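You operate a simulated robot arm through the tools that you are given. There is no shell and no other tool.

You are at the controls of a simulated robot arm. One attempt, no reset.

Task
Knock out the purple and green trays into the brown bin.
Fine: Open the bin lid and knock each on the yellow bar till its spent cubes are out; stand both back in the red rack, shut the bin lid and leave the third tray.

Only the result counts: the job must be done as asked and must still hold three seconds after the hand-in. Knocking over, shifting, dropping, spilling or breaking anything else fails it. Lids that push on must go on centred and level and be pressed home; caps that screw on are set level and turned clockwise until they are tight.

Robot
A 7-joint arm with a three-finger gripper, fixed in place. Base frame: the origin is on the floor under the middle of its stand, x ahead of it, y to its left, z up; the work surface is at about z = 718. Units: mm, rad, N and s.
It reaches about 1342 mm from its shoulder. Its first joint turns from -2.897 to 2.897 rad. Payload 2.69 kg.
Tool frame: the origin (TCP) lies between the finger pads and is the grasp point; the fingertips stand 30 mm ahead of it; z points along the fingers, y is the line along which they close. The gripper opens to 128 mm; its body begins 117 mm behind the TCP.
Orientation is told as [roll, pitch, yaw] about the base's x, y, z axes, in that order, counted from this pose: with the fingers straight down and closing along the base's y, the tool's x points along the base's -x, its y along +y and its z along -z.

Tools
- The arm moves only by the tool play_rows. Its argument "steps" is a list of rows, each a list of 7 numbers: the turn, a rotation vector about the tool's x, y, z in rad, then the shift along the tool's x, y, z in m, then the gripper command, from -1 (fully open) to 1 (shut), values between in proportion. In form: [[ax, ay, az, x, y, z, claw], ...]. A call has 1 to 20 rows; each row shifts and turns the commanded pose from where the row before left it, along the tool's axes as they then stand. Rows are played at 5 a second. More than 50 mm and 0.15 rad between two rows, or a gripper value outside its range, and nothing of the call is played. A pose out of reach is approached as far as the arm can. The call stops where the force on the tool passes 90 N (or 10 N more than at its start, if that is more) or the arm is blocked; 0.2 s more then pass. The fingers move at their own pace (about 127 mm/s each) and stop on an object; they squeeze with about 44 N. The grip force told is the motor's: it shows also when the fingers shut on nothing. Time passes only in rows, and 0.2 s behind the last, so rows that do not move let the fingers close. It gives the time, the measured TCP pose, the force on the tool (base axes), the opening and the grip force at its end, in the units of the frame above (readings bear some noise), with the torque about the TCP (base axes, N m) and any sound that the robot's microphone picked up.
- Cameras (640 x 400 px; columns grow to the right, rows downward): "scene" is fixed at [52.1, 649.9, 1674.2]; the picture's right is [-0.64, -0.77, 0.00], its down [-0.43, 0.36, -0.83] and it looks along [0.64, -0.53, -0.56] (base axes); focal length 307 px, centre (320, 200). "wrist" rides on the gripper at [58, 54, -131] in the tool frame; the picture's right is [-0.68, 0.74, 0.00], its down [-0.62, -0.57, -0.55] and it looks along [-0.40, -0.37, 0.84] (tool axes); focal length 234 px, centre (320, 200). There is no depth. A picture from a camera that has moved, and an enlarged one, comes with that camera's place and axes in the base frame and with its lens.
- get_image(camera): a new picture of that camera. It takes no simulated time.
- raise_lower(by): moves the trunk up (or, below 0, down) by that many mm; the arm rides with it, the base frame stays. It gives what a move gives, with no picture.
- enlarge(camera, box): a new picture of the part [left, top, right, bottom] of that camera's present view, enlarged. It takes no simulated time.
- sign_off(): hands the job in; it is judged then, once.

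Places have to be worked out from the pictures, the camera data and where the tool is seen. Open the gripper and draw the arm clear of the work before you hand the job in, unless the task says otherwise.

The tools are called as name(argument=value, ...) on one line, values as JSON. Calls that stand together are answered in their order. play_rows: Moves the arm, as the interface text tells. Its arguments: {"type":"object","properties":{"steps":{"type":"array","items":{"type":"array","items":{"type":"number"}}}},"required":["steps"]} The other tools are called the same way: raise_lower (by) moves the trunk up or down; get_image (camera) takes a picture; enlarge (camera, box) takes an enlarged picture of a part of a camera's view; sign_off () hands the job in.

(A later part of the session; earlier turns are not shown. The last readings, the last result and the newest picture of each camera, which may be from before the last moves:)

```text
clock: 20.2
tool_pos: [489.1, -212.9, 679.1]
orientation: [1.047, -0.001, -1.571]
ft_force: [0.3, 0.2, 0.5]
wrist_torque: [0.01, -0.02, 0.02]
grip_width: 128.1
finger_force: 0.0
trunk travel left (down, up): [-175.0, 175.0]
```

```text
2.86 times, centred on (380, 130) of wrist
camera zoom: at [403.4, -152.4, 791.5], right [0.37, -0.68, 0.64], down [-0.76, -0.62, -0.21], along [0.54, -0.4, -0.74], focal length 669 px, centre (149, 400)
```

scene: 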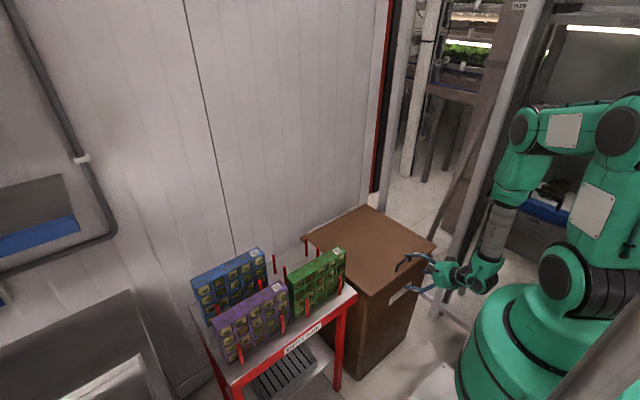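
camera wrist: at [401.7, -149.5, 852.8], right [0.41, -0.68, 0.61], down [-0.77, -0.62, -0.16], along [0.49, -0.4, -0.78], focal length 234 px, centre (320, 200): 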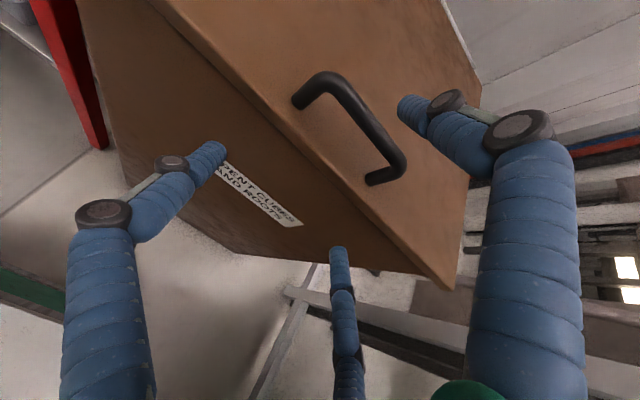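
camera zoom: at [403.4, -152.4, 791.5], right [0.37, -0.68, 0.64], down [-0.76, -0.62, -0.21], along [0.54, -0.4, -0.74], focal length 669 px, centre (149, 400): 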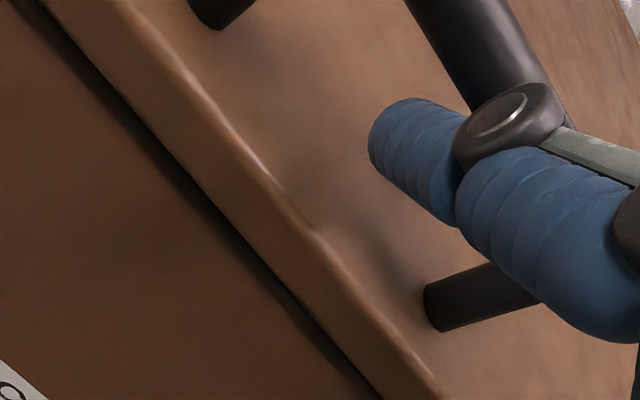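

The scene view shows the bar now crossing over the fingertip - hooked. I push 4 mm further and lift the first 3°.

play_rows(steps=[[0, 0, 0, 0.002, 0, 0.004, -1], [0.0349, 0, 0, 0, 0.0229, -0.0122, -1], [0, 0, 0, 0, 0, 0, -1], [0, 0, 0, 0, 0, 0, -1]])

get_image(camera="scene")

enlarge(camera="scene", box=[385, 220, 455, 280])

```text
clock: 21.2
tool_pos: [492.5, -209.6, 701.0]
orientation: [1.011, 0.0, -1.569]
ft_force: [0.5, -0.3, 0.4]
wrist_torque: [-0.01, -0.02, -0.01]
grip_width: 127.3
finger_force: 0.2
trunk travel left (down, up): [-175.0, 175.0]
```

```text
taken
```

scene: 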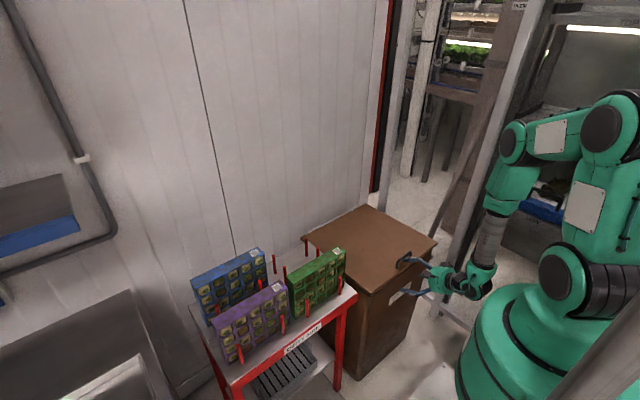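

```text
6.67 times, centred on (420, 250) of scene
camera zoom: at [52.1, 649.9, 1674.2], right [-0.64, -0.77, 0.0], down [-0.43, 0.36, -0.83], along [0.64, -0.53, -0.56], focal length 2049 px, centre (-347, -133)
```

zoom: 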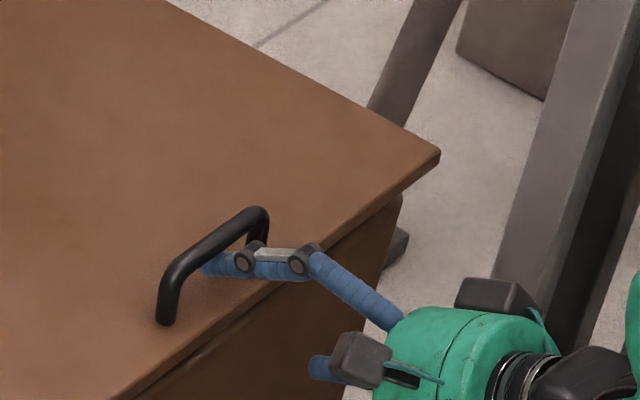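

The lid is lifting (gap visible at its front edge) with hardly any force. I continue along the arc to about 18°.

play_rows(steps=[[0.0349, 0, 0, 0, 0.0208, -0.0116, -1], [0.0349, 0, 0, 0, 0.0209, -0.011, -1], [0.0349, 0, 0, 0, 0.0213, -0.0109, -1], [0.0349, 0, 0, 0, 0.0211, -0.0103, -1], [0.0349, 0, 0, 0, 0.0215, -0.0101, -1], [0, 0, 0, 0, 0, 0, -1]])

get_image(camera="scene")

get_image(camera="wrist")

```text
clock: 22.6
tool_pos: [513.0, -210.7, 821.4]
orientation: [0.836, -0.001, -1.569]
ft_force: [-1.7, 0.1, -0.7]
wrist_torque: [-0.03, -0.06, -0.03]
grip_width: 129.1
finger_force: 0.1
trunk travel left (down, up): [-175.0, 175.0]
```

```text
taken
```

scene: 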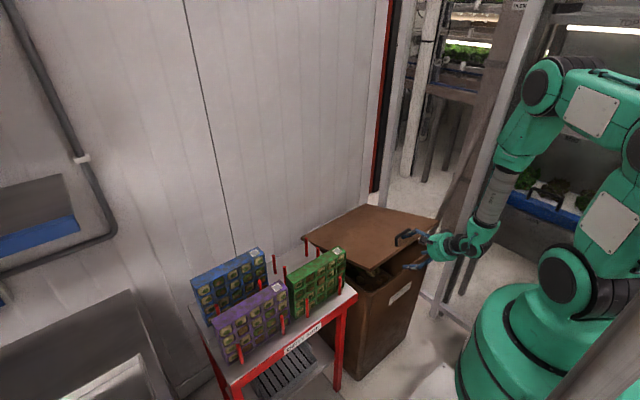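

```text
taken
camera wrist: at [451.7, -151.3, 949.1], right [0.49, -0.68, 0.55], down [-0.79, -0.62, -0.05], along [0.37, -0.4, -0.84], focal length 234 px, centre (320, 200)
```

wrist: 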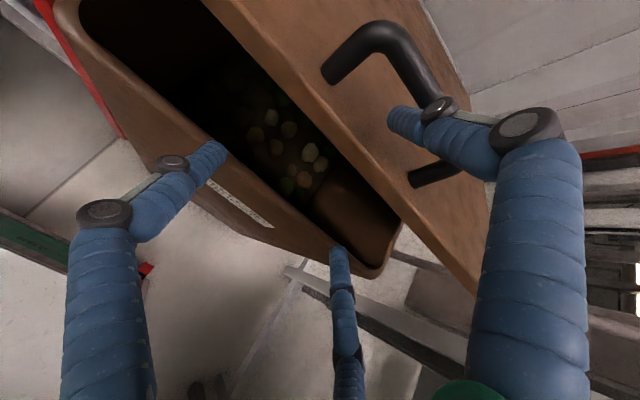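

The bin is opening smoothly and I can see inside. I continue the arc to about 45°.

play_rows(steps=[[0.0349, 0, 0, 0, 0.0215, -0.0095, -1], [0.0349, 0, 0, 0, 0.0216, -0.0093, -1], [0.0349, 0, 0, 0, 0.0217, -0.0089, -1], [0.0349, 0, 0, 0, 0.0219, -0.0086, -1], [0.0349, 0, 0, 0, 0.0219, -0.0082, -1], [0.0349, 0, 0, 0, 0.0219, -0.0076, -1], [0.0349, 0, 0, 0, 0.0222, -0.0073, -1], [0.0349, 0, 0, 0, 0.0223, -0.0071, -1], [0.0349, 0, 0, 0, 0.0221, -0.0066, -1], [0, 0, 0, 0, 0, 0, -1]])

get_image(camera="scene")

get_image(camera="wrist")

```text
clock: 24.8
tool_pos: [614.2, -207.2, 999.7]
orientation: [0.521, 0.0, -1.571]
ft_force: [-0.1, -0.8, -0.1]
wrist_torque: [-0.01, 0.0, 0.0]
grip_width: 128.6
finger_force: 0.1
trunk travel left (down, up): [-175.0, 175.0]
```

```text
taken
```

scene: 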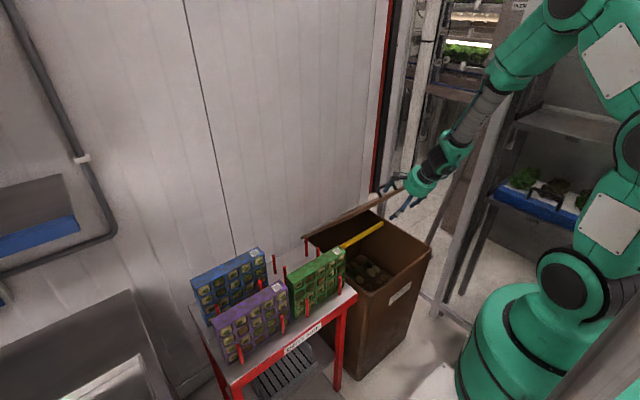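

```text
taken
camera wrist: at [597.2, -149.2, 1141.1], right [0.64, -0.68, 0.37], down [-0.76, -0.62, 0.19], along [0.1, -0.4, -0.91], focal length 234 px, centre (320, 200)
```

wrist: 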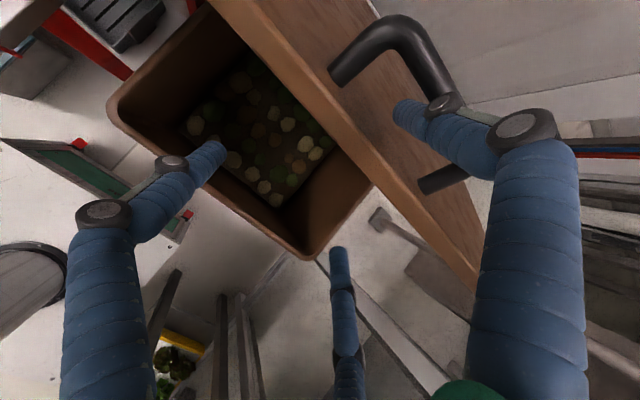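

The yellow bar is visible across the bin opening. I continue the arc to about 75°.

play_rows(steps=[[0.0349, 0, 0, 0, 0.0224, -0.0061, -1], [0.0349, 0, 0, 0, 0.0223, -0.0059, -1], [0.0349, 0, 0, 0, 0.0224, -0.0053, -1], [0.0349, 0, 0, 0, 0.0226, -0.005, -1], [0.0349, 0, 0, 0, 0.0223, -0.0048, -1], [0.0349, 0, 0, 0, 0.0226, -0.0041, -1], [0.0349, 0, 0, 0, 0.0226, -0.0039, -1], [0.0349, 0, 0, 0, 0.0224, -0.0034, -1], [0.0349, 0, 0, 0, 0.0227, -0.0031, -1], [0.0349, 0, 0, 0, 0.0225, -0.0026, -1], [0, 0, 0, 0, 0, 0, -1]])

get_image(camera="scene")

get_image(camera="wrist")

```text
clock: 27.2
tool_pos: [809.9, -210.5, 1122.6]
orientation: [0.174, 0.001, -1.571]
ft_force: [1.0, -0.3, 0.0]
wrist_torque: [0.0, 0.03, -0.01]
grip_width: 127.8
finger_force: 0.0
trunk travel left (down, up): [-175.0, 175.0]
```

```text
taken
```

scene: 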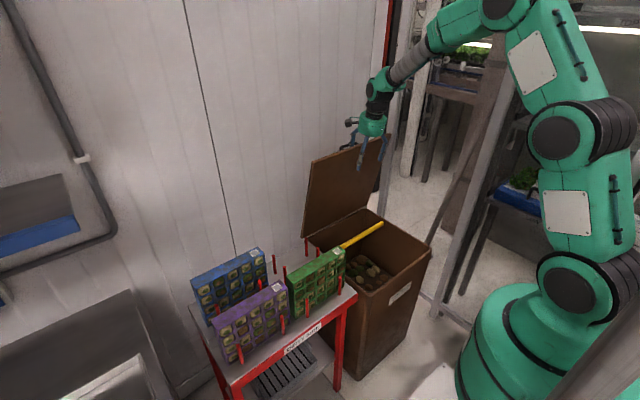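

```text
taken
camera wrist: at [839.7, -150.8, 1261.6], right [0.73, -0.68, 0.13], down [-0.65, -0.62, 0.44], along [-0.22, -0.4, -0.89], focal length 234 px, centre (320, 200)
```

wrist: 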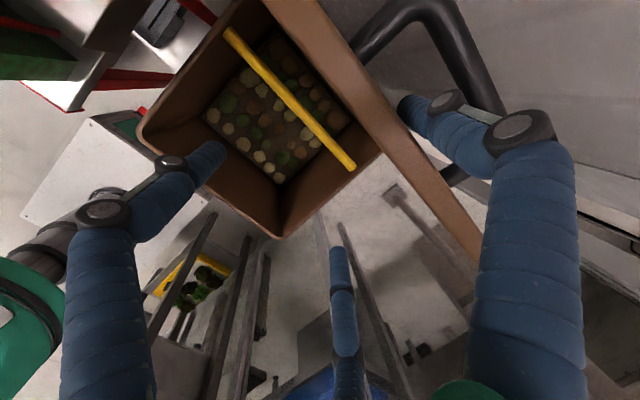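

At ~75° everything is fine. I continue to 90° and slightly beyond in small steps, watching force.

play_rows(steps=[[0.0349, 0, 0, 0, 0.0225, -0.0024, -1], [0.0349, 0, 0, 0, 0.0227, -0.0019, -1], [0.0349, 0, 0, 0, 0.0224, -0.0015, -1], [0.0349, 0, 0, 0, 0.0225, -0.0011, -1], [0.0349, 0, 0, 0, 0.0224, -0.0007, -1], [0, 0, 0, 0, 0, 0, -1]])

get_image(camera="scene")

get_image(camera="wrist")

```text
clock: 28.6
tool_pos: [918.7, -209.7, 1142.1]
orientation: [0.0, 0.001, -1.572]
ft_force: [-3.0, -1.0, 3.3]
wrist_torque: [0.03, -0.12, -0.02]
grip_width: 124.5
finger_force: 0.0
trunk travel left (down, up): [-175.0, 175.0]
```

```text
taken
```

scene: 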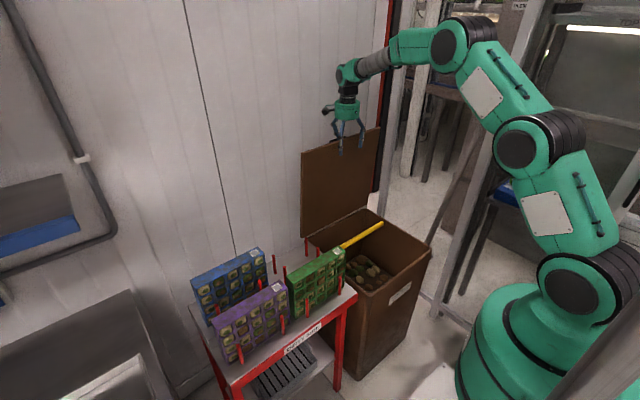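

```text
taken
camera wrist: at [972.8, -151.5, 1272.9], right [0.74, -0.68, 0.0], down [-0.57, -0.62, 0.55], along [-0.37, -0.4, -0.84], focal length 234 px, centre (320, 200)
```

wrist: 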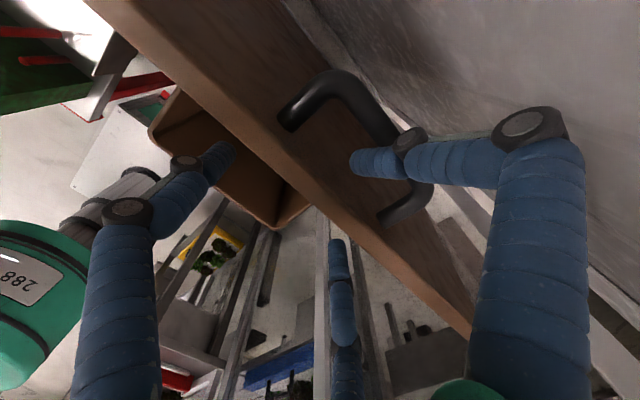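

The finger is being deflected slightly (width 124.5, ~4 N), so the lid may be near its stop or the wall. Let me zoom to judge the lid angle.

enlarge(camera="scene", box=[290, 90, 440, 260])

enlarge(camera="wrist", box=[260, 40, 520, 260])

```text
2.35 times, centred on (365, 175) of scene
camera zoom: at [52.1, 649.9, 1674.2], right [-0.64, -0.77, 0.0], down [-0.43, 0.36, -0.83], along [0.64, -0.53, -0.56], focal length 723 px, centre (214, 259)
```

zoom: 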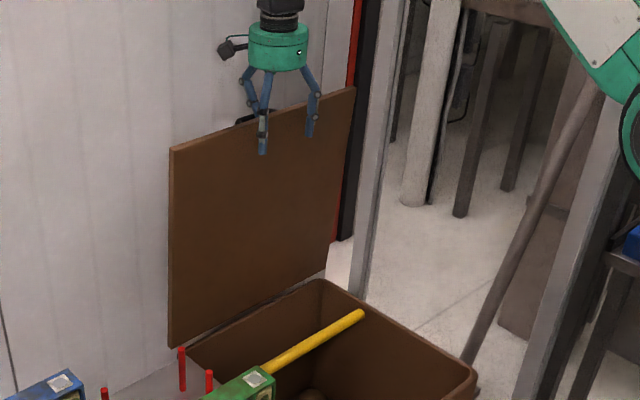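

```text
1.82 times, centred on (390, 150) of wrist
camera zoom: at [972.8, -151.5, 1272.9], right [0.74, -0.68, 0.0], down [-0.57, -0.62, 0.55], along [-0.37, -0.4, -0.84], focal length 426 px, centre (193, 291)
```

zoom: 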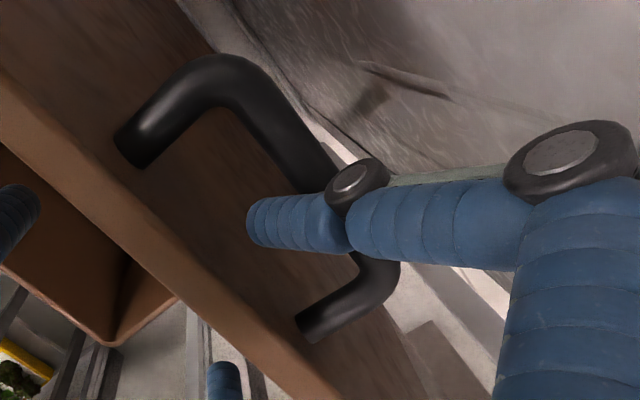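

The lid stands at roughly 86°; forces during lifting were ~0, suggesting a friction/held hinge. I'll back off 12 mm toward the robot to see whether the lid stays by itself.

play_rows(steps=[[0, 0, 0, 0, -0.006, 0, -1], [0, 0, 0, 0, -0.006, 0, -1], [0, 0, 0, 0, 0, 0, -1], [0, 0, 0, 0, 0, 0, -1]])

enlarge(camera="wrist", box=[260, 40, 520, 260])

enlarge(camera="scene", box=[290, 90, 440, 260])

```text
clock: 29.6
tool_pos: [906.5, -208.4, 1140.6]
orientation: [0.0, 0.001, -1.569]
ft_force: [-3.4, 1.0, 1.4]
wrist_torque: [-0.03, -0.13, 0.04]
grip_width: 126.6
finger_force: 0.0
trunk travel left (down, up): [-175.0, 175.0]
```

```text
1.82 times, centred on (390, 150) of wrist
camera zoom: at [960.5, -150.6, 1272.4], right [0.74, -0.68, 0.0], down [-0.57, -0.62, 0.55], along [-0.37, -0.4, -0.84], focal length 426 px, centre (193, 291)
```

zoom: 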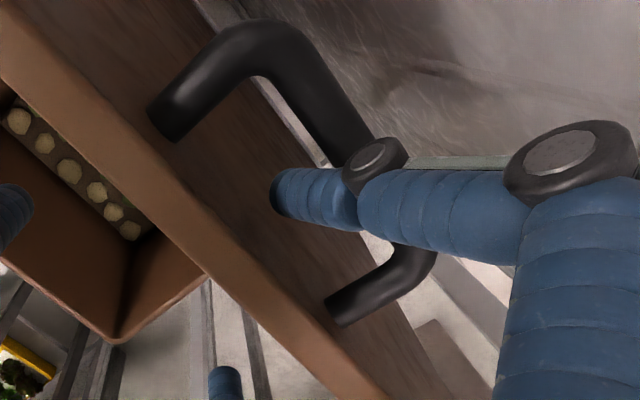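

```text
2.35 times, centred on (365, 175) of scene
camera zoom: at [52.1, 649.9, 1674.2], right [-0.64, -0.77, 0.0], down [-0.43, 0.36, -0.83], along [0.64, -0.53, -0.56], focal length 723 px, centre (214, 259)
```

zoom: 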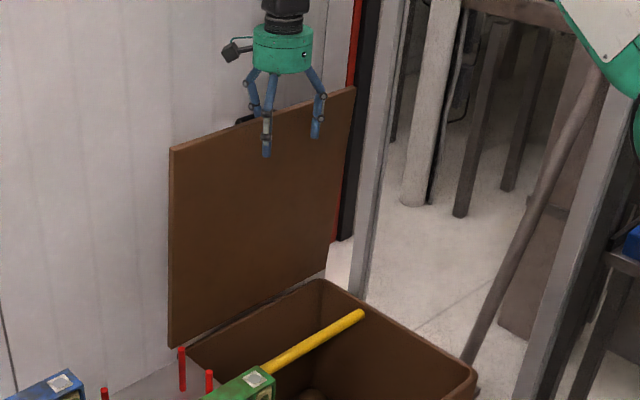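

Lid hasn't moved while the finger still presses it. I back off a further 18 mm to free the finger and see if the lid stays.

play_rows(steps=[[0, 0, 0, 0, -0.006, 0, -1], [0, 0, 0, 0, -0.006, 0, -1], [0, 0, 0, 0, -0.006, 0, -1], [0, 0, 0, 0, 0, 0, -1], [0, 0, 0, 0, 0, 0, -1]])

enlarge(camera="wrist", box=[260, 40, 520, 260])

enlarge(camera="scene", box=[290, 90, 440, 260])

```text
clock: 30.8
tool_pos: [889.5, -208.1, 1141.5]
orientation: [0.0, 0.001, -1.571]
ft_force: [-1.0, 0.0, 0.9]
wrist_torque: [-0.02, -0.08, 0.03]
grip_width: 129.1
finger_force: 0.0
trunk travel left (down, up): [-175.0, 175.0]
```

```text
1.82 times, centred on (390, 150) of wrist
camera zoom: at [942.9, -149.9, 1272.5], right [0.74, -0.68, 0.0], down [-0.57, -0.62, 0.55], along [-0.37, -0.4, -0.84], focal length 426 px, centre (193, 291)
```

zoom: 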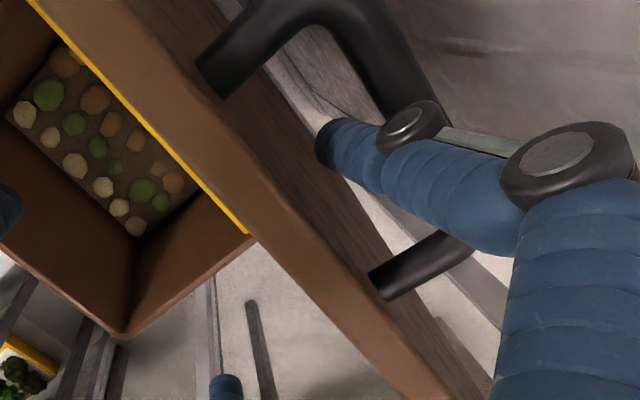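

```text
2.35 times, centred on (365, 175) of scene
camera zoom: at [52.1, 649.9, 1674.2], right [-0.64, -0.77, 0.0], down [-0.43, 0.36, -0.83], along [0.64, -0.53, -0.56], focal length 723 px, centre (214, 259)
```

zoom: 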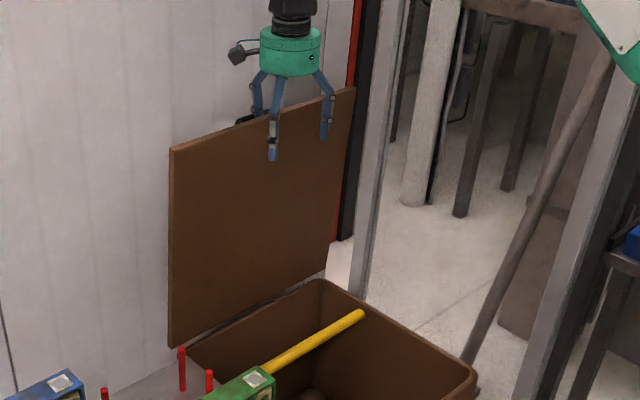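

The lid holds. I ease off 10 mm more so the finger floats in the loop, then check.

play_rows(steps=[[0, 0, 0, 0, -0.005, 0, -1], [0, 0, 0, 0, -0.005, 0, -1], [0, 0, 0, 0, 0, 0, -1], [0, 0, 0, 0, 0, 0, -1], [0, 0, 0, 0, 0, 0, -1]])

enlarge(camera="wrist", box=[260, 40, 520, 260])

enlarge(camera="scene", box=[290, 90, 440, 260])

```text
clock: 32.0
tool_pos: [878.1, -209.0, 1140.9]
orientation: [0.002, 0.001, -1.571]
ft_force: [0.8, 0.7, -0.5]
wrist_torque: [0.01, 0.02, 0.02]
grip_width: 127.7
finger_force: 0.1
trunk travel left (down, up): [-175.0, 175.0]
```

```text
1.82 times, centred on (390, 150) of wrist
camera zoom: at [932.8, -149.7, 1272.0], right [0.74, -0.68, 0.0], down [-0.57, -0.62, 0.55], along [-0.37, -0.4, -0.84], focal length 426 px, centre (193, 291)
```

zoom: 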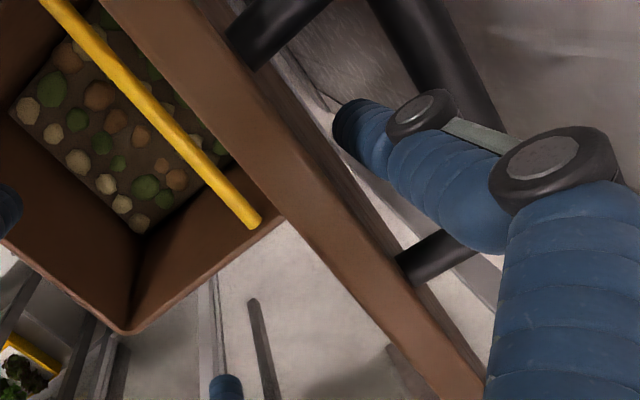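

```text
2.35 times, centred on (365, 175) of scene
camera zoom: at [52.1, 649.9, 1674.2], right [-0.64, -0.77, 0.0], down [-0.43, 0.36, -0.83], along [0.64, -0.53, -0.56], focal length 723 px, centre (214, 259)
```

zoom: 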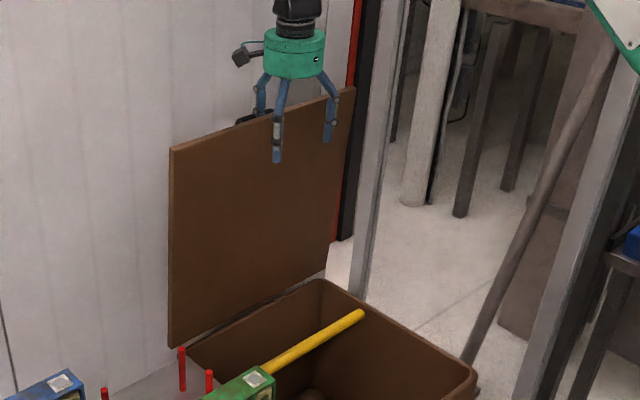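

Force is zero and the lid holds by itself. I withdraw the finger straight up out of the loop and then back away toward the robot.

play_rows(steps=[[0, 0, 0, 0, 0, -0.025, -1], [0, 0, 0, 0, 0, -0.025, -1], [0, 0, 0, 0, 0, -0.025, -1], [0, 0, 0, 0, 0, -0.035, -1], [0, 0, 0, 0, -0.04, 0, -1], [0, 0, 0, 0, -0.045, 0, -1], [0, 0, 0, 0, -0.045, 0, -1], [0, 0, 0, 0, -0.045, 0, -1], [0, 0, 0, 0, -0.045, 0, -1], [0, 0, 0, 0, -0.045, 0, -1], [0, 0, 0, 0, 0, 0, -1]])

get_image(camera="scene")

get_image(camera="wrist")

```text
clock: 34.4
tool_pos: [614.4, -209.6, 1249.2]
orientation: [-0.001, -0.001, -1.569]
ft_force: [0.2, -0.4, 0.2]
wrist_torque: [0.0, -0.04, 0.02]
grip_width: 127.9
finger_force: 0.1
trunk travel left (down, up): [-175.0, 175.0]
```

```text
taken
```

scene: 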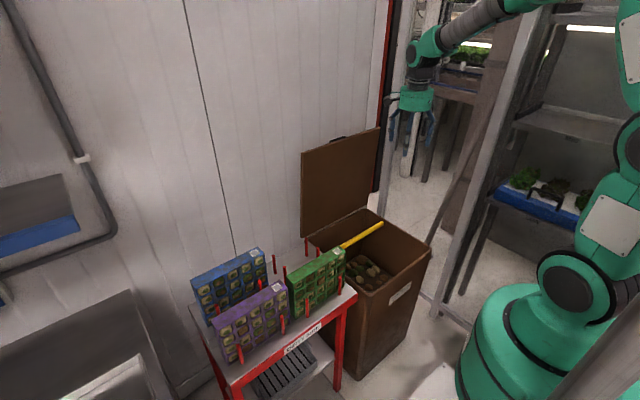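

```text
taken
camera wrist: at [668.6, -151.0, 1381.8], right [0.74, -0.68, 0.0], down [-0.57, -0.62, 0.55], along [-0.37, -0.4, -0.84], focal length 234 px, centre (320, 200)
```

wrist: 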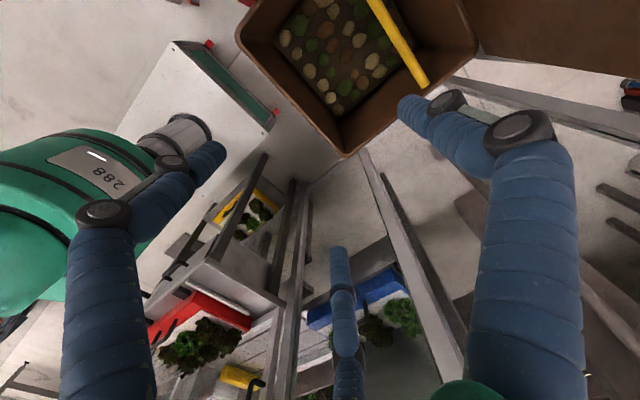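

The lid stands open on its own. Now I turn the gripper back to yaw +90° (single finger toward the robot) while moving above the bin front to measure the yellow bar.

play_rows(steps=[[0, 0, -0.1496, 0, 0, 0, -1], [0, 0, -0.1496, 0, 0, 0, -1], [0, 0, -0.1496, 0, 0, 0, -1], [0, 0, -0.1496, 0, 0, 0, -1], [0, 0, -0.1496, 0, 0, 0, -1], [0, 0, -0.1496, 0, 0, 0, -1], [0, 0, -0.1496, 0, 0, 0, -1], [0, 0, -0.1496, 0, 0, 0, -1], [0, 0, -0.1496, 0, 0, 0, -1], [0, 0, -0.1496, 0, 0, 0, -1], [0, 0, -0.1496, 0, 0, 0, -1], [0, 0, -0.1496, 0, 0, 0, -1], [0, 0, -0.1496, 0, 0, 0, -1], [0, 0, -0.1496, 0, 0, 0, -1], [0, 0, -0.1496, 0, 0, 0, -1], [0, 0, -0.1496, 0, 0, 0, -1], [0, 0, -0.1496, 0, 0, 0, -1], [0, 0, -0.1496, 0, 0, 0, -1], [0, 0, -0.1496, 0, 0, 0, -1], [0, 0, -0.1496, 0, 0, 0, -1]])

play_rows(steps=[[0, 0, -0.1496, 0, 0, 0, -1], [0, 0, 0, 0.02, 0.03, 0.03, -1], [0, 0, 0, 0.02, 0.02, 0.03, -1], [0, 0, 0, 0.0, 0, 0, -1], [0, 0, 0, 0, 0, 0, -1]])

get_image(camera="wrist")

```text
clock: 38.6
tool_pos: [614.3, -208.4, 1252.8]
orientation: [0.0, 0.0, 1.422]
ft_force: [-0.2, -0.3, -0.4]
wrist_torque: [0.0, -0.02, -0.01]
grip_width: 128.0
finger_force: 0.1
trunk travel left (down, up): [-175.0, 175.0]
```

```text
clock: 39.8
tool_pos: [563.6, -248.1, 1190.1]
orientation: [-0.002, 0.001, 1.571]
ft_force: [-0.5, 1.6, -0.9]
wrist_torque: [-0.02, 0.0, -0.02]
grip_width: 127.9
finger_force: 0.0
trunk travel left (down, up): [-175.0, 175.0]
```

```text
taken
camera wrist: at [511.0, -305.7, 1322.3], right [-0.74, 0.68, 0.0], down [0.57, 0.62, 0.55], along [0.37, 0.4, -0.84], focal length 234 px, centre (320, 200)
```

wrist: 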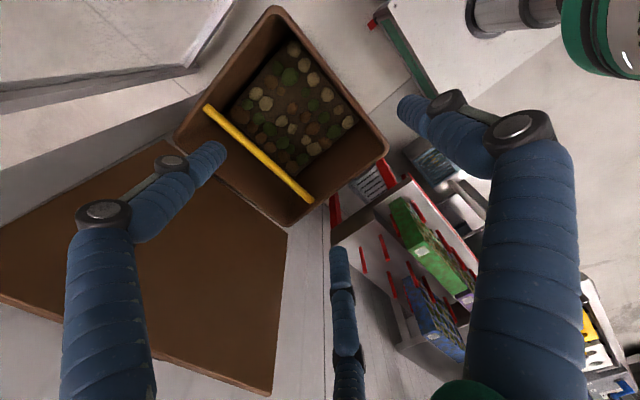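

Good view of the bin interior. I'll enlarge it to fix the rim and bar positions.

enlarge(camera="wrist", box=[165, 0, 405, 240])

enlarge(camera="scene", box=[300, 200, 440, 300])

enlarge(camera="wrist", box=[320, 160, 500, 380])

```text
1.67 times, centred on (285, 120) of wrist
camera zoom: at [511.0, -305.7, 1322.3], right [-0.74, 0.68, 0.0], down [0.57, 0.62, 0.55], along [0.37, 0.4, -0.84], focal length 390 px, centre (378, 333)
```

zoom: 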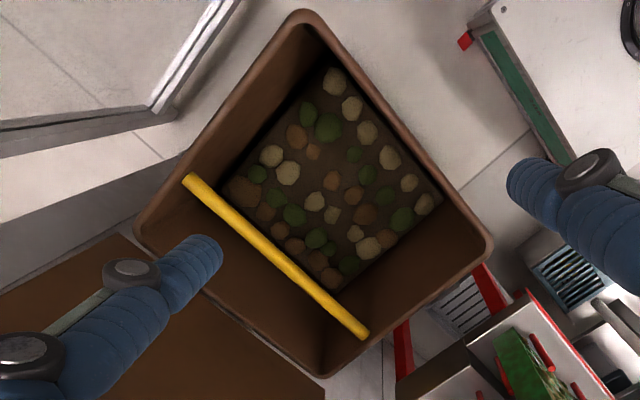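

```text
4.00 times, centred on (370, 250) of scene
camera zoom: at [52.1, 649.9, 1674.2], right [-0.64, -0.77, 0.0], down [-0.43, 0.36, -0.83], along [0.64, -0.53, -0.56], focal length 1229 px, centre (120, 0)
```

zoom: 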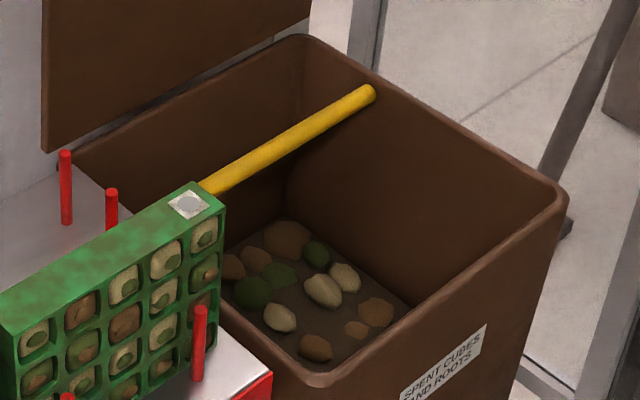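

```text
1.82 times, centred on (410, 270) of wrist
camera zoom: at [511.0, -305.7, 1322.3], right [-0.74, 0.68, 0.0], down [0.57, 0.62, 0.55], along [0.37, 0.4, -0.84], focal length 426 px, centre (156, 73)
```

zoom: 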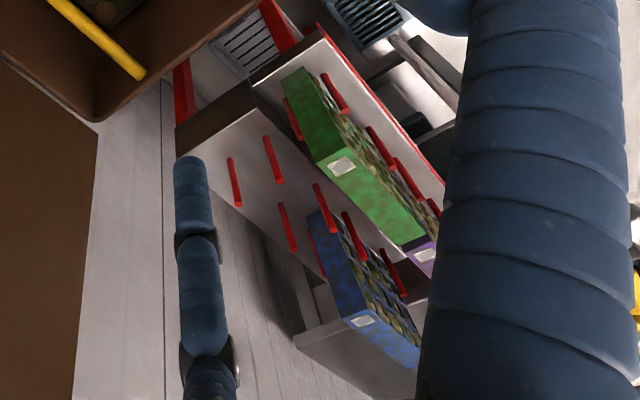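

Yellow bar: runs along y at x≈816, top z≈688, just below the bin rim (z≈700; rim x≈534…943, y≈-417…-10). Now I move over toward the rack to measure the trays.

play_rows(steps=[[0, 0, 0, -0.0385, 0.0142, 0.0075, -1], [0, 0, 0, -0.0385, 0.0142, 0.0075, -1], [0, 0, 0, -0.0385, 0.0142, 0.0075, -1], [0, 0, 0, -0.0385, 0.0142, 0.0075, -1], [0, 0, 0, -0.0385, 0.0142, 0.0075, -1], [0, 0, 0, -0.0385, 0.0142, 0.0075, -1], [0, 0, 0, -0.0385, 0.0142, 0.0075, -1], [0, 0, 0, -0.0385, 0.0142, 0.0075, -1], [0, 0, 0, 0, 0, 0, -1], [0, 0, 0, 0, 0, 0, -1]])

get_image(camera="wrist")

enlarge(camera="wrist", box=[200, 60, 440, 260])

```text
clock: 42.0
tool_pos: [449.8, 57.5, 1129.9]
orientation: [0.003, 0.0, 1.57]
ft_force: [0.6, -0.2, 0.4]
wrist_torque: [0.0, -0.01, -0.01]
grip_width: 127.9
finger_force: 0.0
trunk travel left (down, up): [-175.0, 175.0]
```

```text
taken
camera wrist: at [396.2, 0.0, 1261.0], right [-0.74, 0.68, 0.0], down [0.57, 0.62, 0.55], along [0.37, 0.4, -0.84], focal length 234 px, centre (320, 200)
```

wrist: 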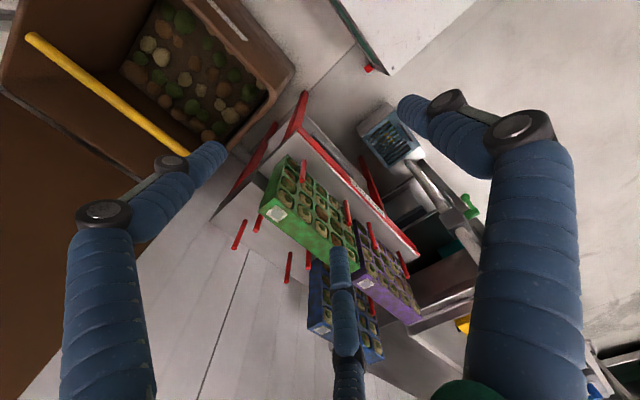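

```text
2.00 times, centred on (320, 160) of wrist
camera zoom: at [396.2, 0.0, 1261.0], right [-0.74, 0.68, 0.0], down [0.57, 0.62, 0.55], along [0.37, 0.4, -0.84], focal length 468 px, centre (320, 280)
```

zoom: 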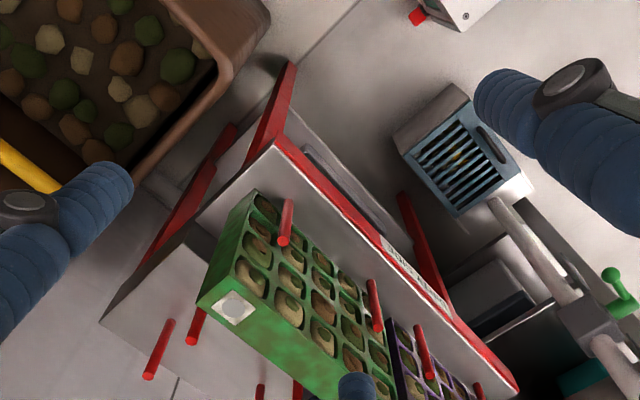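

I need finer corner identification on the green tray; enlarging the wrist and scene views more.

enlarge(camera="wrist", box=[250, 140, 330, 230])

enlarge(camera="wrist", box=[320, 210, 430, 340])

enlarge(camera="scene", box=[280, 240, 360, 320])

```text
4.44 times, centred on (290, 185) of wrist
camera zoom: at [396.2, 0.0, 1261.0], right [-0.74, 0.68, 0.0], down [0.57, 0.62, 0.55], along [0.37, 0.4, -0.84], focal length 1041 px, centre (453, 267)
```

zoom: 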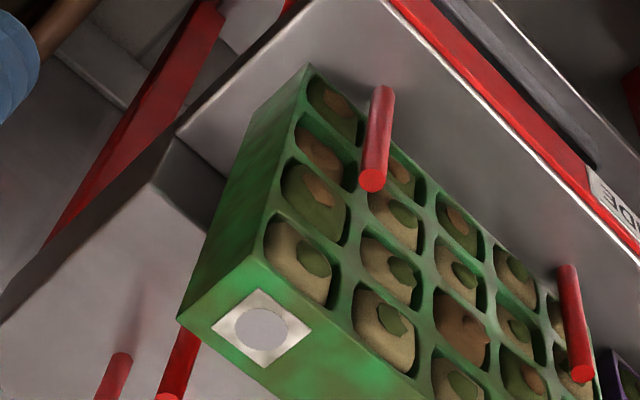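

```text
3.08 times, centred on (375, 275) of wrist
camera zoom: at [396.2, 0.0, 1261.0], right [-0.74, 0.68, 0.0], down [0.57, 0.62, 0.55], along [0.37, 0.4, -0.84], focal length 720 px, centre (151, -31)
```

zoom: 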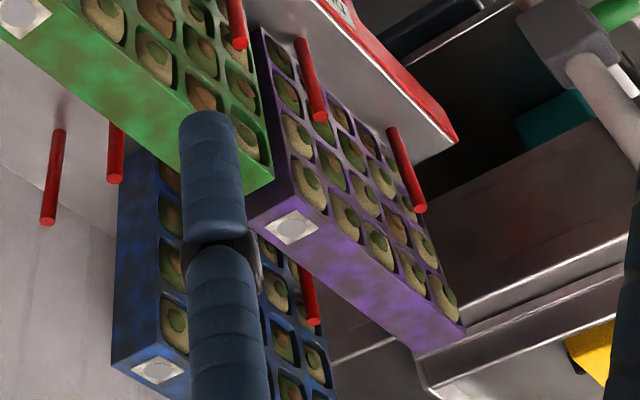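

```text
5.00 times, centred on (320, 280) of scene
camera zoom: at [52.1, 649.9, 1674.2], right [-0.64, -0.77, 0.0], down [-0.43, 0.36, -0.83], along [0.64, -0.53, -0.56], focal length 1537 px, centre (320, -200)
```

zoom: 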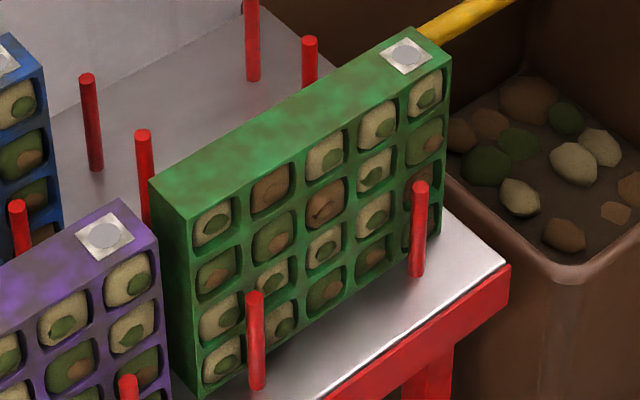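

Measurements: green tray x 579–619.5 (40 mm thick), y 97–315, top z≈954, bottom ≈778; dividers between columns near y≈184 and 228; purple is at the same x, y≈337–554. I move above the divider at y≈184 for grasping.

play_rows(steps=[[0, 0, 0, -0.0253, -0.0318, 0.014, -1], [0, 0, 0, -0.0253, -0.0318, 0.014, -1], [0, 0, 0, -0.0253, -0.0318, 0.014, -1], [0, 0, 0, -0.0253, -0.0318, 0.014, -1], [0, 0, 0, -0.0253, -0.0318, 0.014, -1], [0, 0, 0, 0, 0, 0, -1], [0, 0, 0, 0, 0, 0, -1]])

get_image(camera="wrist")

enlarge(camera="scene", box=[230, 140, 390, 310])

```text
clock: 43.6
tool_pos: [608.1, 185.6, 1063.6]
orientation: [0.0, 0.0, 1.571]
ft_force: [1.0, 0.1, -0.2]
wrist_torque: [0.03, -0.07, -0.02]
grip_width: 128.0
finger_force: 0.1
trunk travel left (down, up): [-175.0, 175.0]
```

```text
taken
camera wrist: at [554.0, 128.1, 1194.7], right [-0.74, 0.68, 0.0], down [0.57, 0.62, 0.55], along [0.37, 0.4, -0.84], focal length 234 px, centre (320, 200)
```

wrist: 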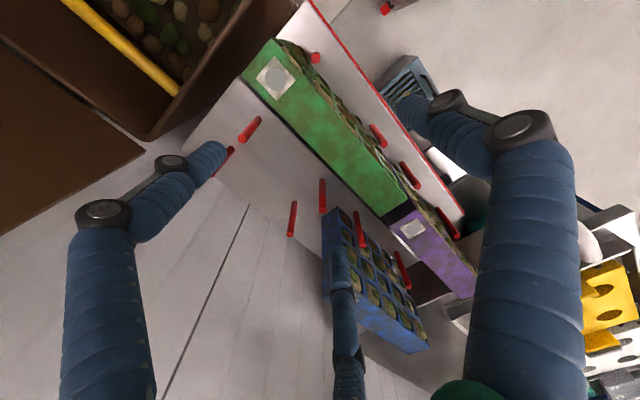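

```text
2.35 times, centred on (310, 225) of scene
camera zoom: at [52.1, 649.9, 1674.2], right [-0.64, -0.77, 0.0], down [-0.43, 0.36, -0.83], along [0.64, -0.53, -0.56], focal length 723 px, centre (344, 141)
```

zoom: 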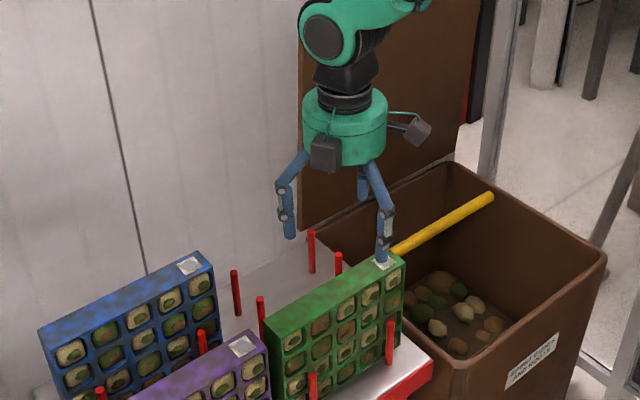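

I'll enlarge the wrist view to refine the tray's top-edge positions before descending.

enlarge(camera="wrist", box=[230, 20, 430, 230])

```text
1.90 times, centred on (330, 125) of wrist
camera zoom: at [554.0, 128.1, 1194.7], right [-0.74, 0.68, 0.0], down [0.57, 0.62, 0.55], along [0.37, 0.4, -0.84], focal length 446 px, centre (301, 343)
```

zoom: 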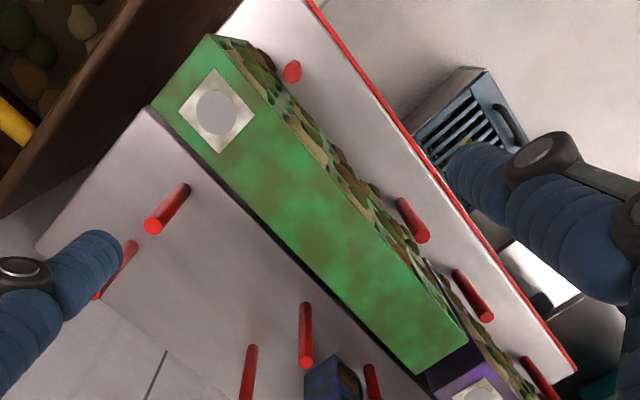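

Tray confirmed at x 580–620.5, y 96–314.5 (centre 600, 205). I descend with open fingers to straddle it.

play_rows(steps=[[0, 0, 0, 0.0016, -0.0015, 0.03, -1], [0, 0, 0, 0, 0, 0.03, -1], [0, 0, 0, 0, 0, 0.03, -1], [0, 0, 0, 0, 0, 0.025, -1], [0, 0, 0, 0, 0, 0, -1], [0, 0, 0, 0, 0, 0, -1]])

get_image(camera="wrist")

enlarge(camera="scene", box=[270, 190, 370, 320])

```text
clock: 45.0
tool_pos: [609.4, 183.8, 945.0]
orientation: [0.0, 0.001, 1.571]
ft_force: [0.5, 0.1, -0.4]
wrist_torque: [-0.03, -0.02, 0.01]
grip_width: 127.9
finger_force: 0.1
trunk travel left (down, up): [-175.0, 175.0]
```

```text
taken
camera wrist: at [556.8, 125.6, 1077.0], right [-0.74, 0.68, 0.0], down [0.57, 0.62, 0.55], along [0.37, 0.4, -0.84], focal length 234 px, centre (320, 200)
```

wrist: 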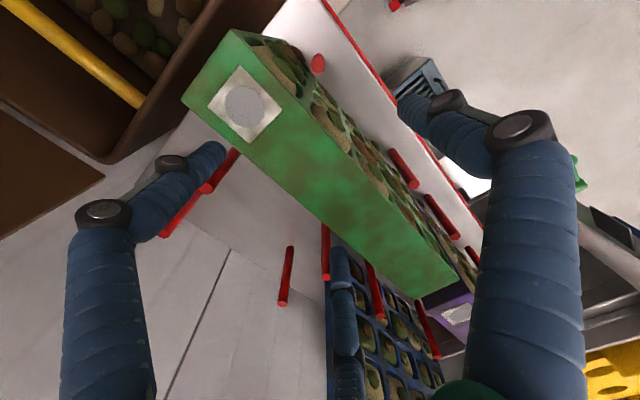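

```text
3.08 times, centred on (320, 255) of scene
camera zoom: at [52.1, 649.9, 1674.2], right [-0.64, -0.77, 0.0], down [-0.43, 0.36, -0.83], along [0.64, -0.53, -0.56], focal length 946 px, centre (320, 31)
```

zoom: 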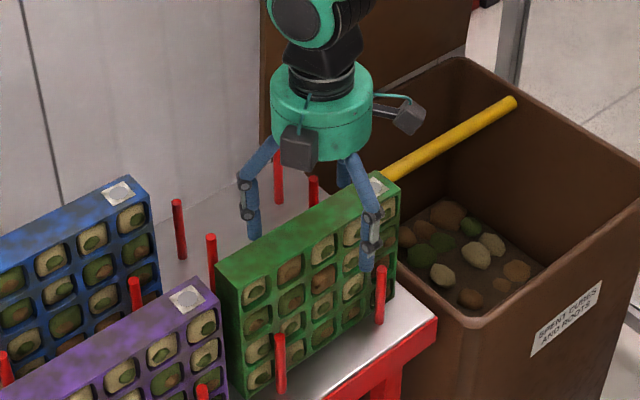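

Fingers straddle the tray with finger 1 in front of a divider. Close gradually and grip.

play_rows(steps=[[0, 0, 0, 0, 0, 0, -0.4], [0, 0, 0, 0, 0, 0, -0.1], [0, 0, 0, 0, 0, 0, 0.05], [0, 0, 0, 0, 0, 0, 0.15], [0, 0, 0, 0, 0, 0, 0.3], [0, 0, 0, 0, 0, 0, 1], [0, 0, 0, 0, 0, 0, 1], [0, 0, 0, 0, 0, 0, 1]])

get_image(camera="wrist")

enlarge(camera="scene", box=[270, 190, 370, 320])

```text
clock: 46.8
tool_pos: [610.0, 183.9, 945.6]
orientation: [0.0, 0.0, 1.57]
ft_force: [-2.0, -0.1, 2.1]
wrist_torque: [-0.04, 0.19, 0.05]
grip_width: 59.6
finger_force: 43.8
trunk travel left (down, up): [-175.0, 175.0]
```

```text
taken
camera wrist: at [556.8, 125.6, 1077.0], right [-0.74, 0.68, 0.0], down [0.57, 0.62, 0.55], along [0.37, 0.4, -0.84], focal length 234 px, centre (320, 200)
```

wrist: 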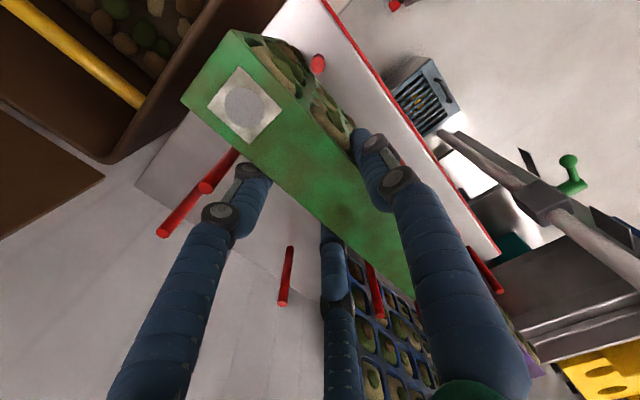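

```text
3.08 times, centred on (320, 255) of scene
camera zoom: at [52.1, 649.9, 1674.2], right [-0.64, -0.77, 0.0], down [-0.43, 0.36, -0.83], along [0.64, -0.53, -0.56], focal length 946 px, centre (320, 31)
```

zoom: 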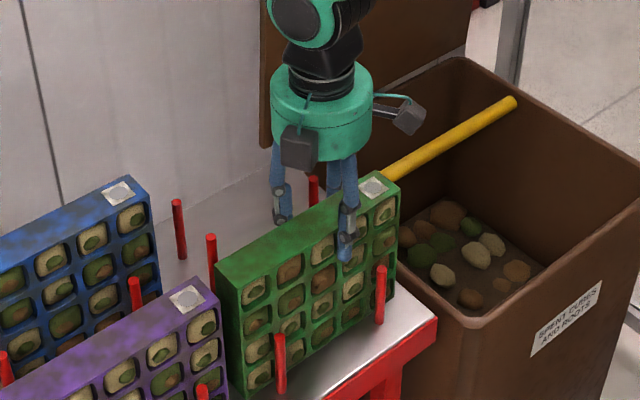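

Gripped at 59.6 mm width, 44 N. I lift slowly and check the weight.

play_rows(steps=[[0, 0, 0, 0, 0, -0.008, 1], [0, 0, 0, 0, 0, -0.012, 1], [0, 0, 0, 0, 0, -0.02, 1], [0, 0, 0, 0, 0, -0.02, 1], [0, 0, 0, 0, 0, 0, 1]])

enlarge(camera="scene", box=[270, 190, 370, 320])

get_image(camera="wrist")

```text
clock: 48.0
tool_pos: [610.7, 184.6, 1005.3]
orientation: [0.001, 0.0, 1.57]
ft_force: [0.2, -0.6, -1.6]
wrist_torque: [-0.04, -0.03, -0.01]
grip_width: 59.2
finger_force: 44.4
trunk travel left (down, up): [-175.0, 175.0]
```

```text
3.08 times, centred on (320, 255) of scene
camera zoom: at [52.1, 649.9, 1674.2], right [-0.64, -0.77, 0.0], down [-0.43, 0.36, -0.83], along [0.64, -0.53, -0.56], focal length 946 px, centre (320, 31)
```

zoom: 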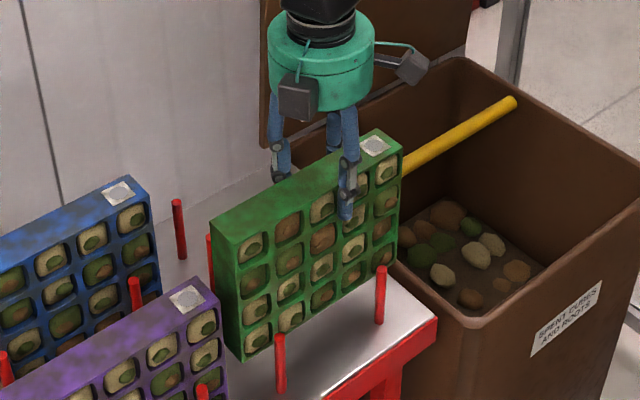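

```text
taken
camera wrist: at [557.4, 125.9, 1137.3], right [-0.74, 0.68, 0.0], down [0.57, 0.62, 0.55], along [0.37, 0.4, -0.84], focal length 234 px, centre (320, 200)
```

wrist: 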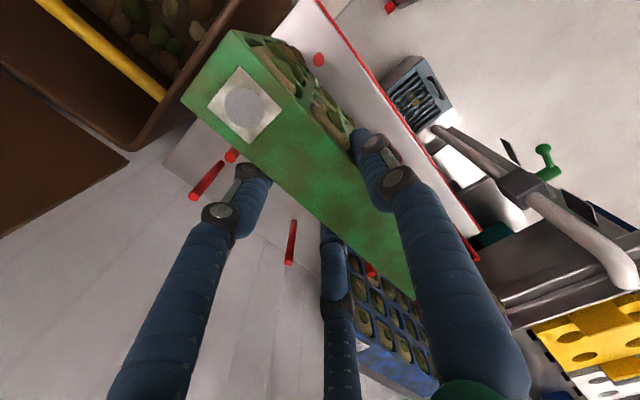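

Tray is light and hangs straight. I raise it clear of the pegs and carry it over the bin.

play_rows(steps=[[0, 0, 0, 0, 0, -0.03, 1], [0, 0, 0, 0, 0, -0.04, 1], [0, 0, 0, 0, 0, -0.02, 1], [0, 0, 0, 0.015, 0, 0, 1], [0, 0, 0, 0.03, 0, 0, 1], [0, 0, 0, 0.042, 0, 0, 1], [0, 0, 0, 0.042, 0, 0, 1], [0, 0, 0, 0.042, 0, 0, 1], [0, 0, 0, 0.042, 0, 0, 1], [0, 0, 0, 0.042, 0, 0, 1], [0, 0, 0, 0.042, 0, 0, 1], [0, 0, 0, 0.042, 0, 0, 1], [0, 0, 0, 0.042, 0, 0, 1], [0, 0, 0, 0.03, 0, 0, 1], [0, 0, 0, 0.008, 0, 0, 1], [0, 0, 0, 0, 0, 0, 1]])

get_image(camera="scene")

get_image(camera="wrist")

```text
clock: 51.4
tool_pos: [610.5, -234.7, 1095.4]
orientation: [0.001, 0.001, 1.571]
ft_force: [0.1, 0.0, -0.9]
wrist_torque: [-0.01, -0.01, 0.02]
grip_width: 59.4
finger_force: 44.2
trunk travel left (down, up): [-175.0, 175.0]
```

```text
taken
```

scene: 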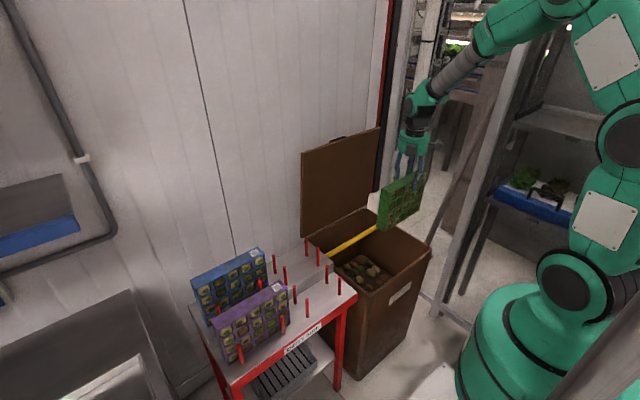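

```text
taken
camera wrist: at [557.8, -293.3, 1228.1], right [-0.74, 0.68, 0.0], down [0.57, 0.62, 0.55], along [0.37, 0.4, -0.84], focal length 234 px, centre (320, 200)
```

wrist: 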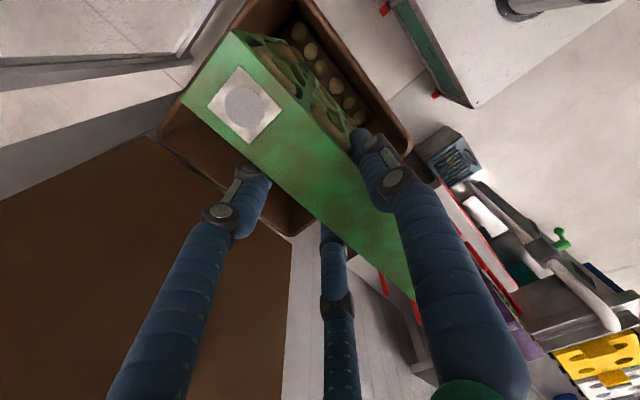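

The tray hangs over the bin. I now tilt it so the cells face down (12 small turns), staying over the opening.

play_rows(steps=[[0.1018, 0, 0, 0, 0, 0, 1], [0.1018, 0, 0, 0, 0, 0, 1], [0.1018, 0, 0, 0, 0, 0, 1], [0.1018, 0, 0, 0, 0, 0, 1], [0.1018, 0, 0, 0, 0, 0, 1], [0.1018, 0, 0, 0, 0, 0, 1], [0.1018, 0, 0, 0, 0, 0, 1], [0.1018, 0, 0, 0, 0, 0, 1], [0.1018, 0, 0, 0, 0, 0, 1], [0.1018, 0, 0, 0, 0, 0, 1], [0.1018, 0, 0, 0, 0, 0, 1], [0.1018, 0, 0, 0, 0, 0, 1], [0, 0, 0, 0, 0, 0, 1]])

get_image(camera="scene")

get_image(camera="wrist")

```text
clock: 54.2
tool_pos: [613.5, -230.9, 1106.4]
orientation: [-0.802, -0.001, 1.564]
ft_force: [0.2, -0.3, -0.4]
wrist_torque: [-0.06, 0.07, 0.01]
grip_width: 59.4
finger_force: 44.5
out of reach, approached as far as the arm can: row 8, 9, 10, 11, 12
trunk travel left (down, up): [-175.0, 175.0]
```

```text
taken
```

scene: 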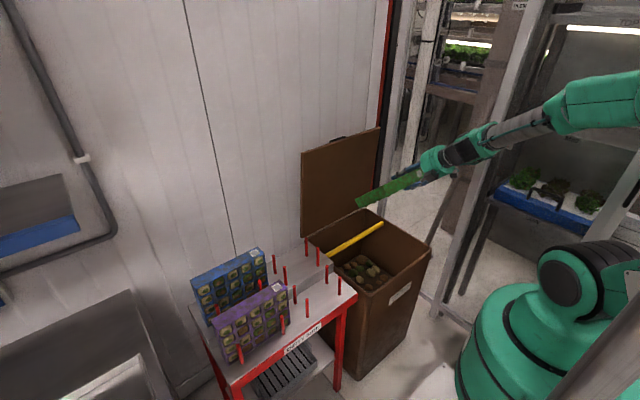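

```text
taken
camera wrist: at [482.1, -288.7, 1160.0], right [-0.51, 0.68, -0.53], down [0.0, 0.62, 0.79], along [0.86, 0.4, -0.32], focal length 234 px, centre (320, 200)
```

wrist: 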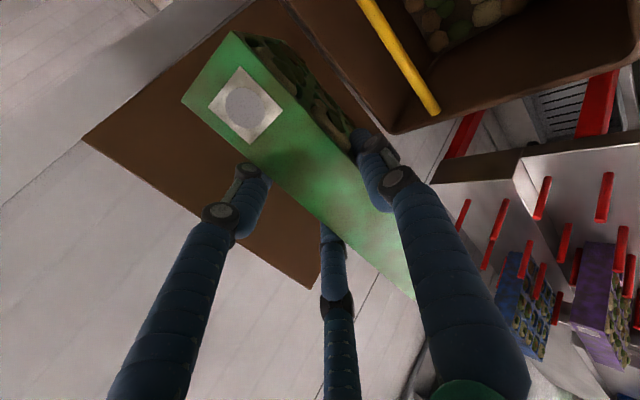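

The last turns were out of reach here (tilt stopped at ~46°). I'll test moving forward (+tool z) to see whether more tilt becomes reachable nearer the bar.

play_rows(steps=[[0, 0, 0, 0, 0, 0.04, 1], [0, 0, 0, 0, 0, 0, 1]])

```text
clock: 54.8
tool_pos: [647.1, -229.3, 1087.7]
orientation: [-0.79, 0.0, 1.563]
ft_force: [1.4, -0.3, -2.6]
wrist_torque: [-0.03, 0.11, -0.01]
grip_width: 59.4
finger_force: 44.0
out of reach, approached as far as the arm can: row 1
trunk travel left (down, up): [-175.0, 175.0]
```

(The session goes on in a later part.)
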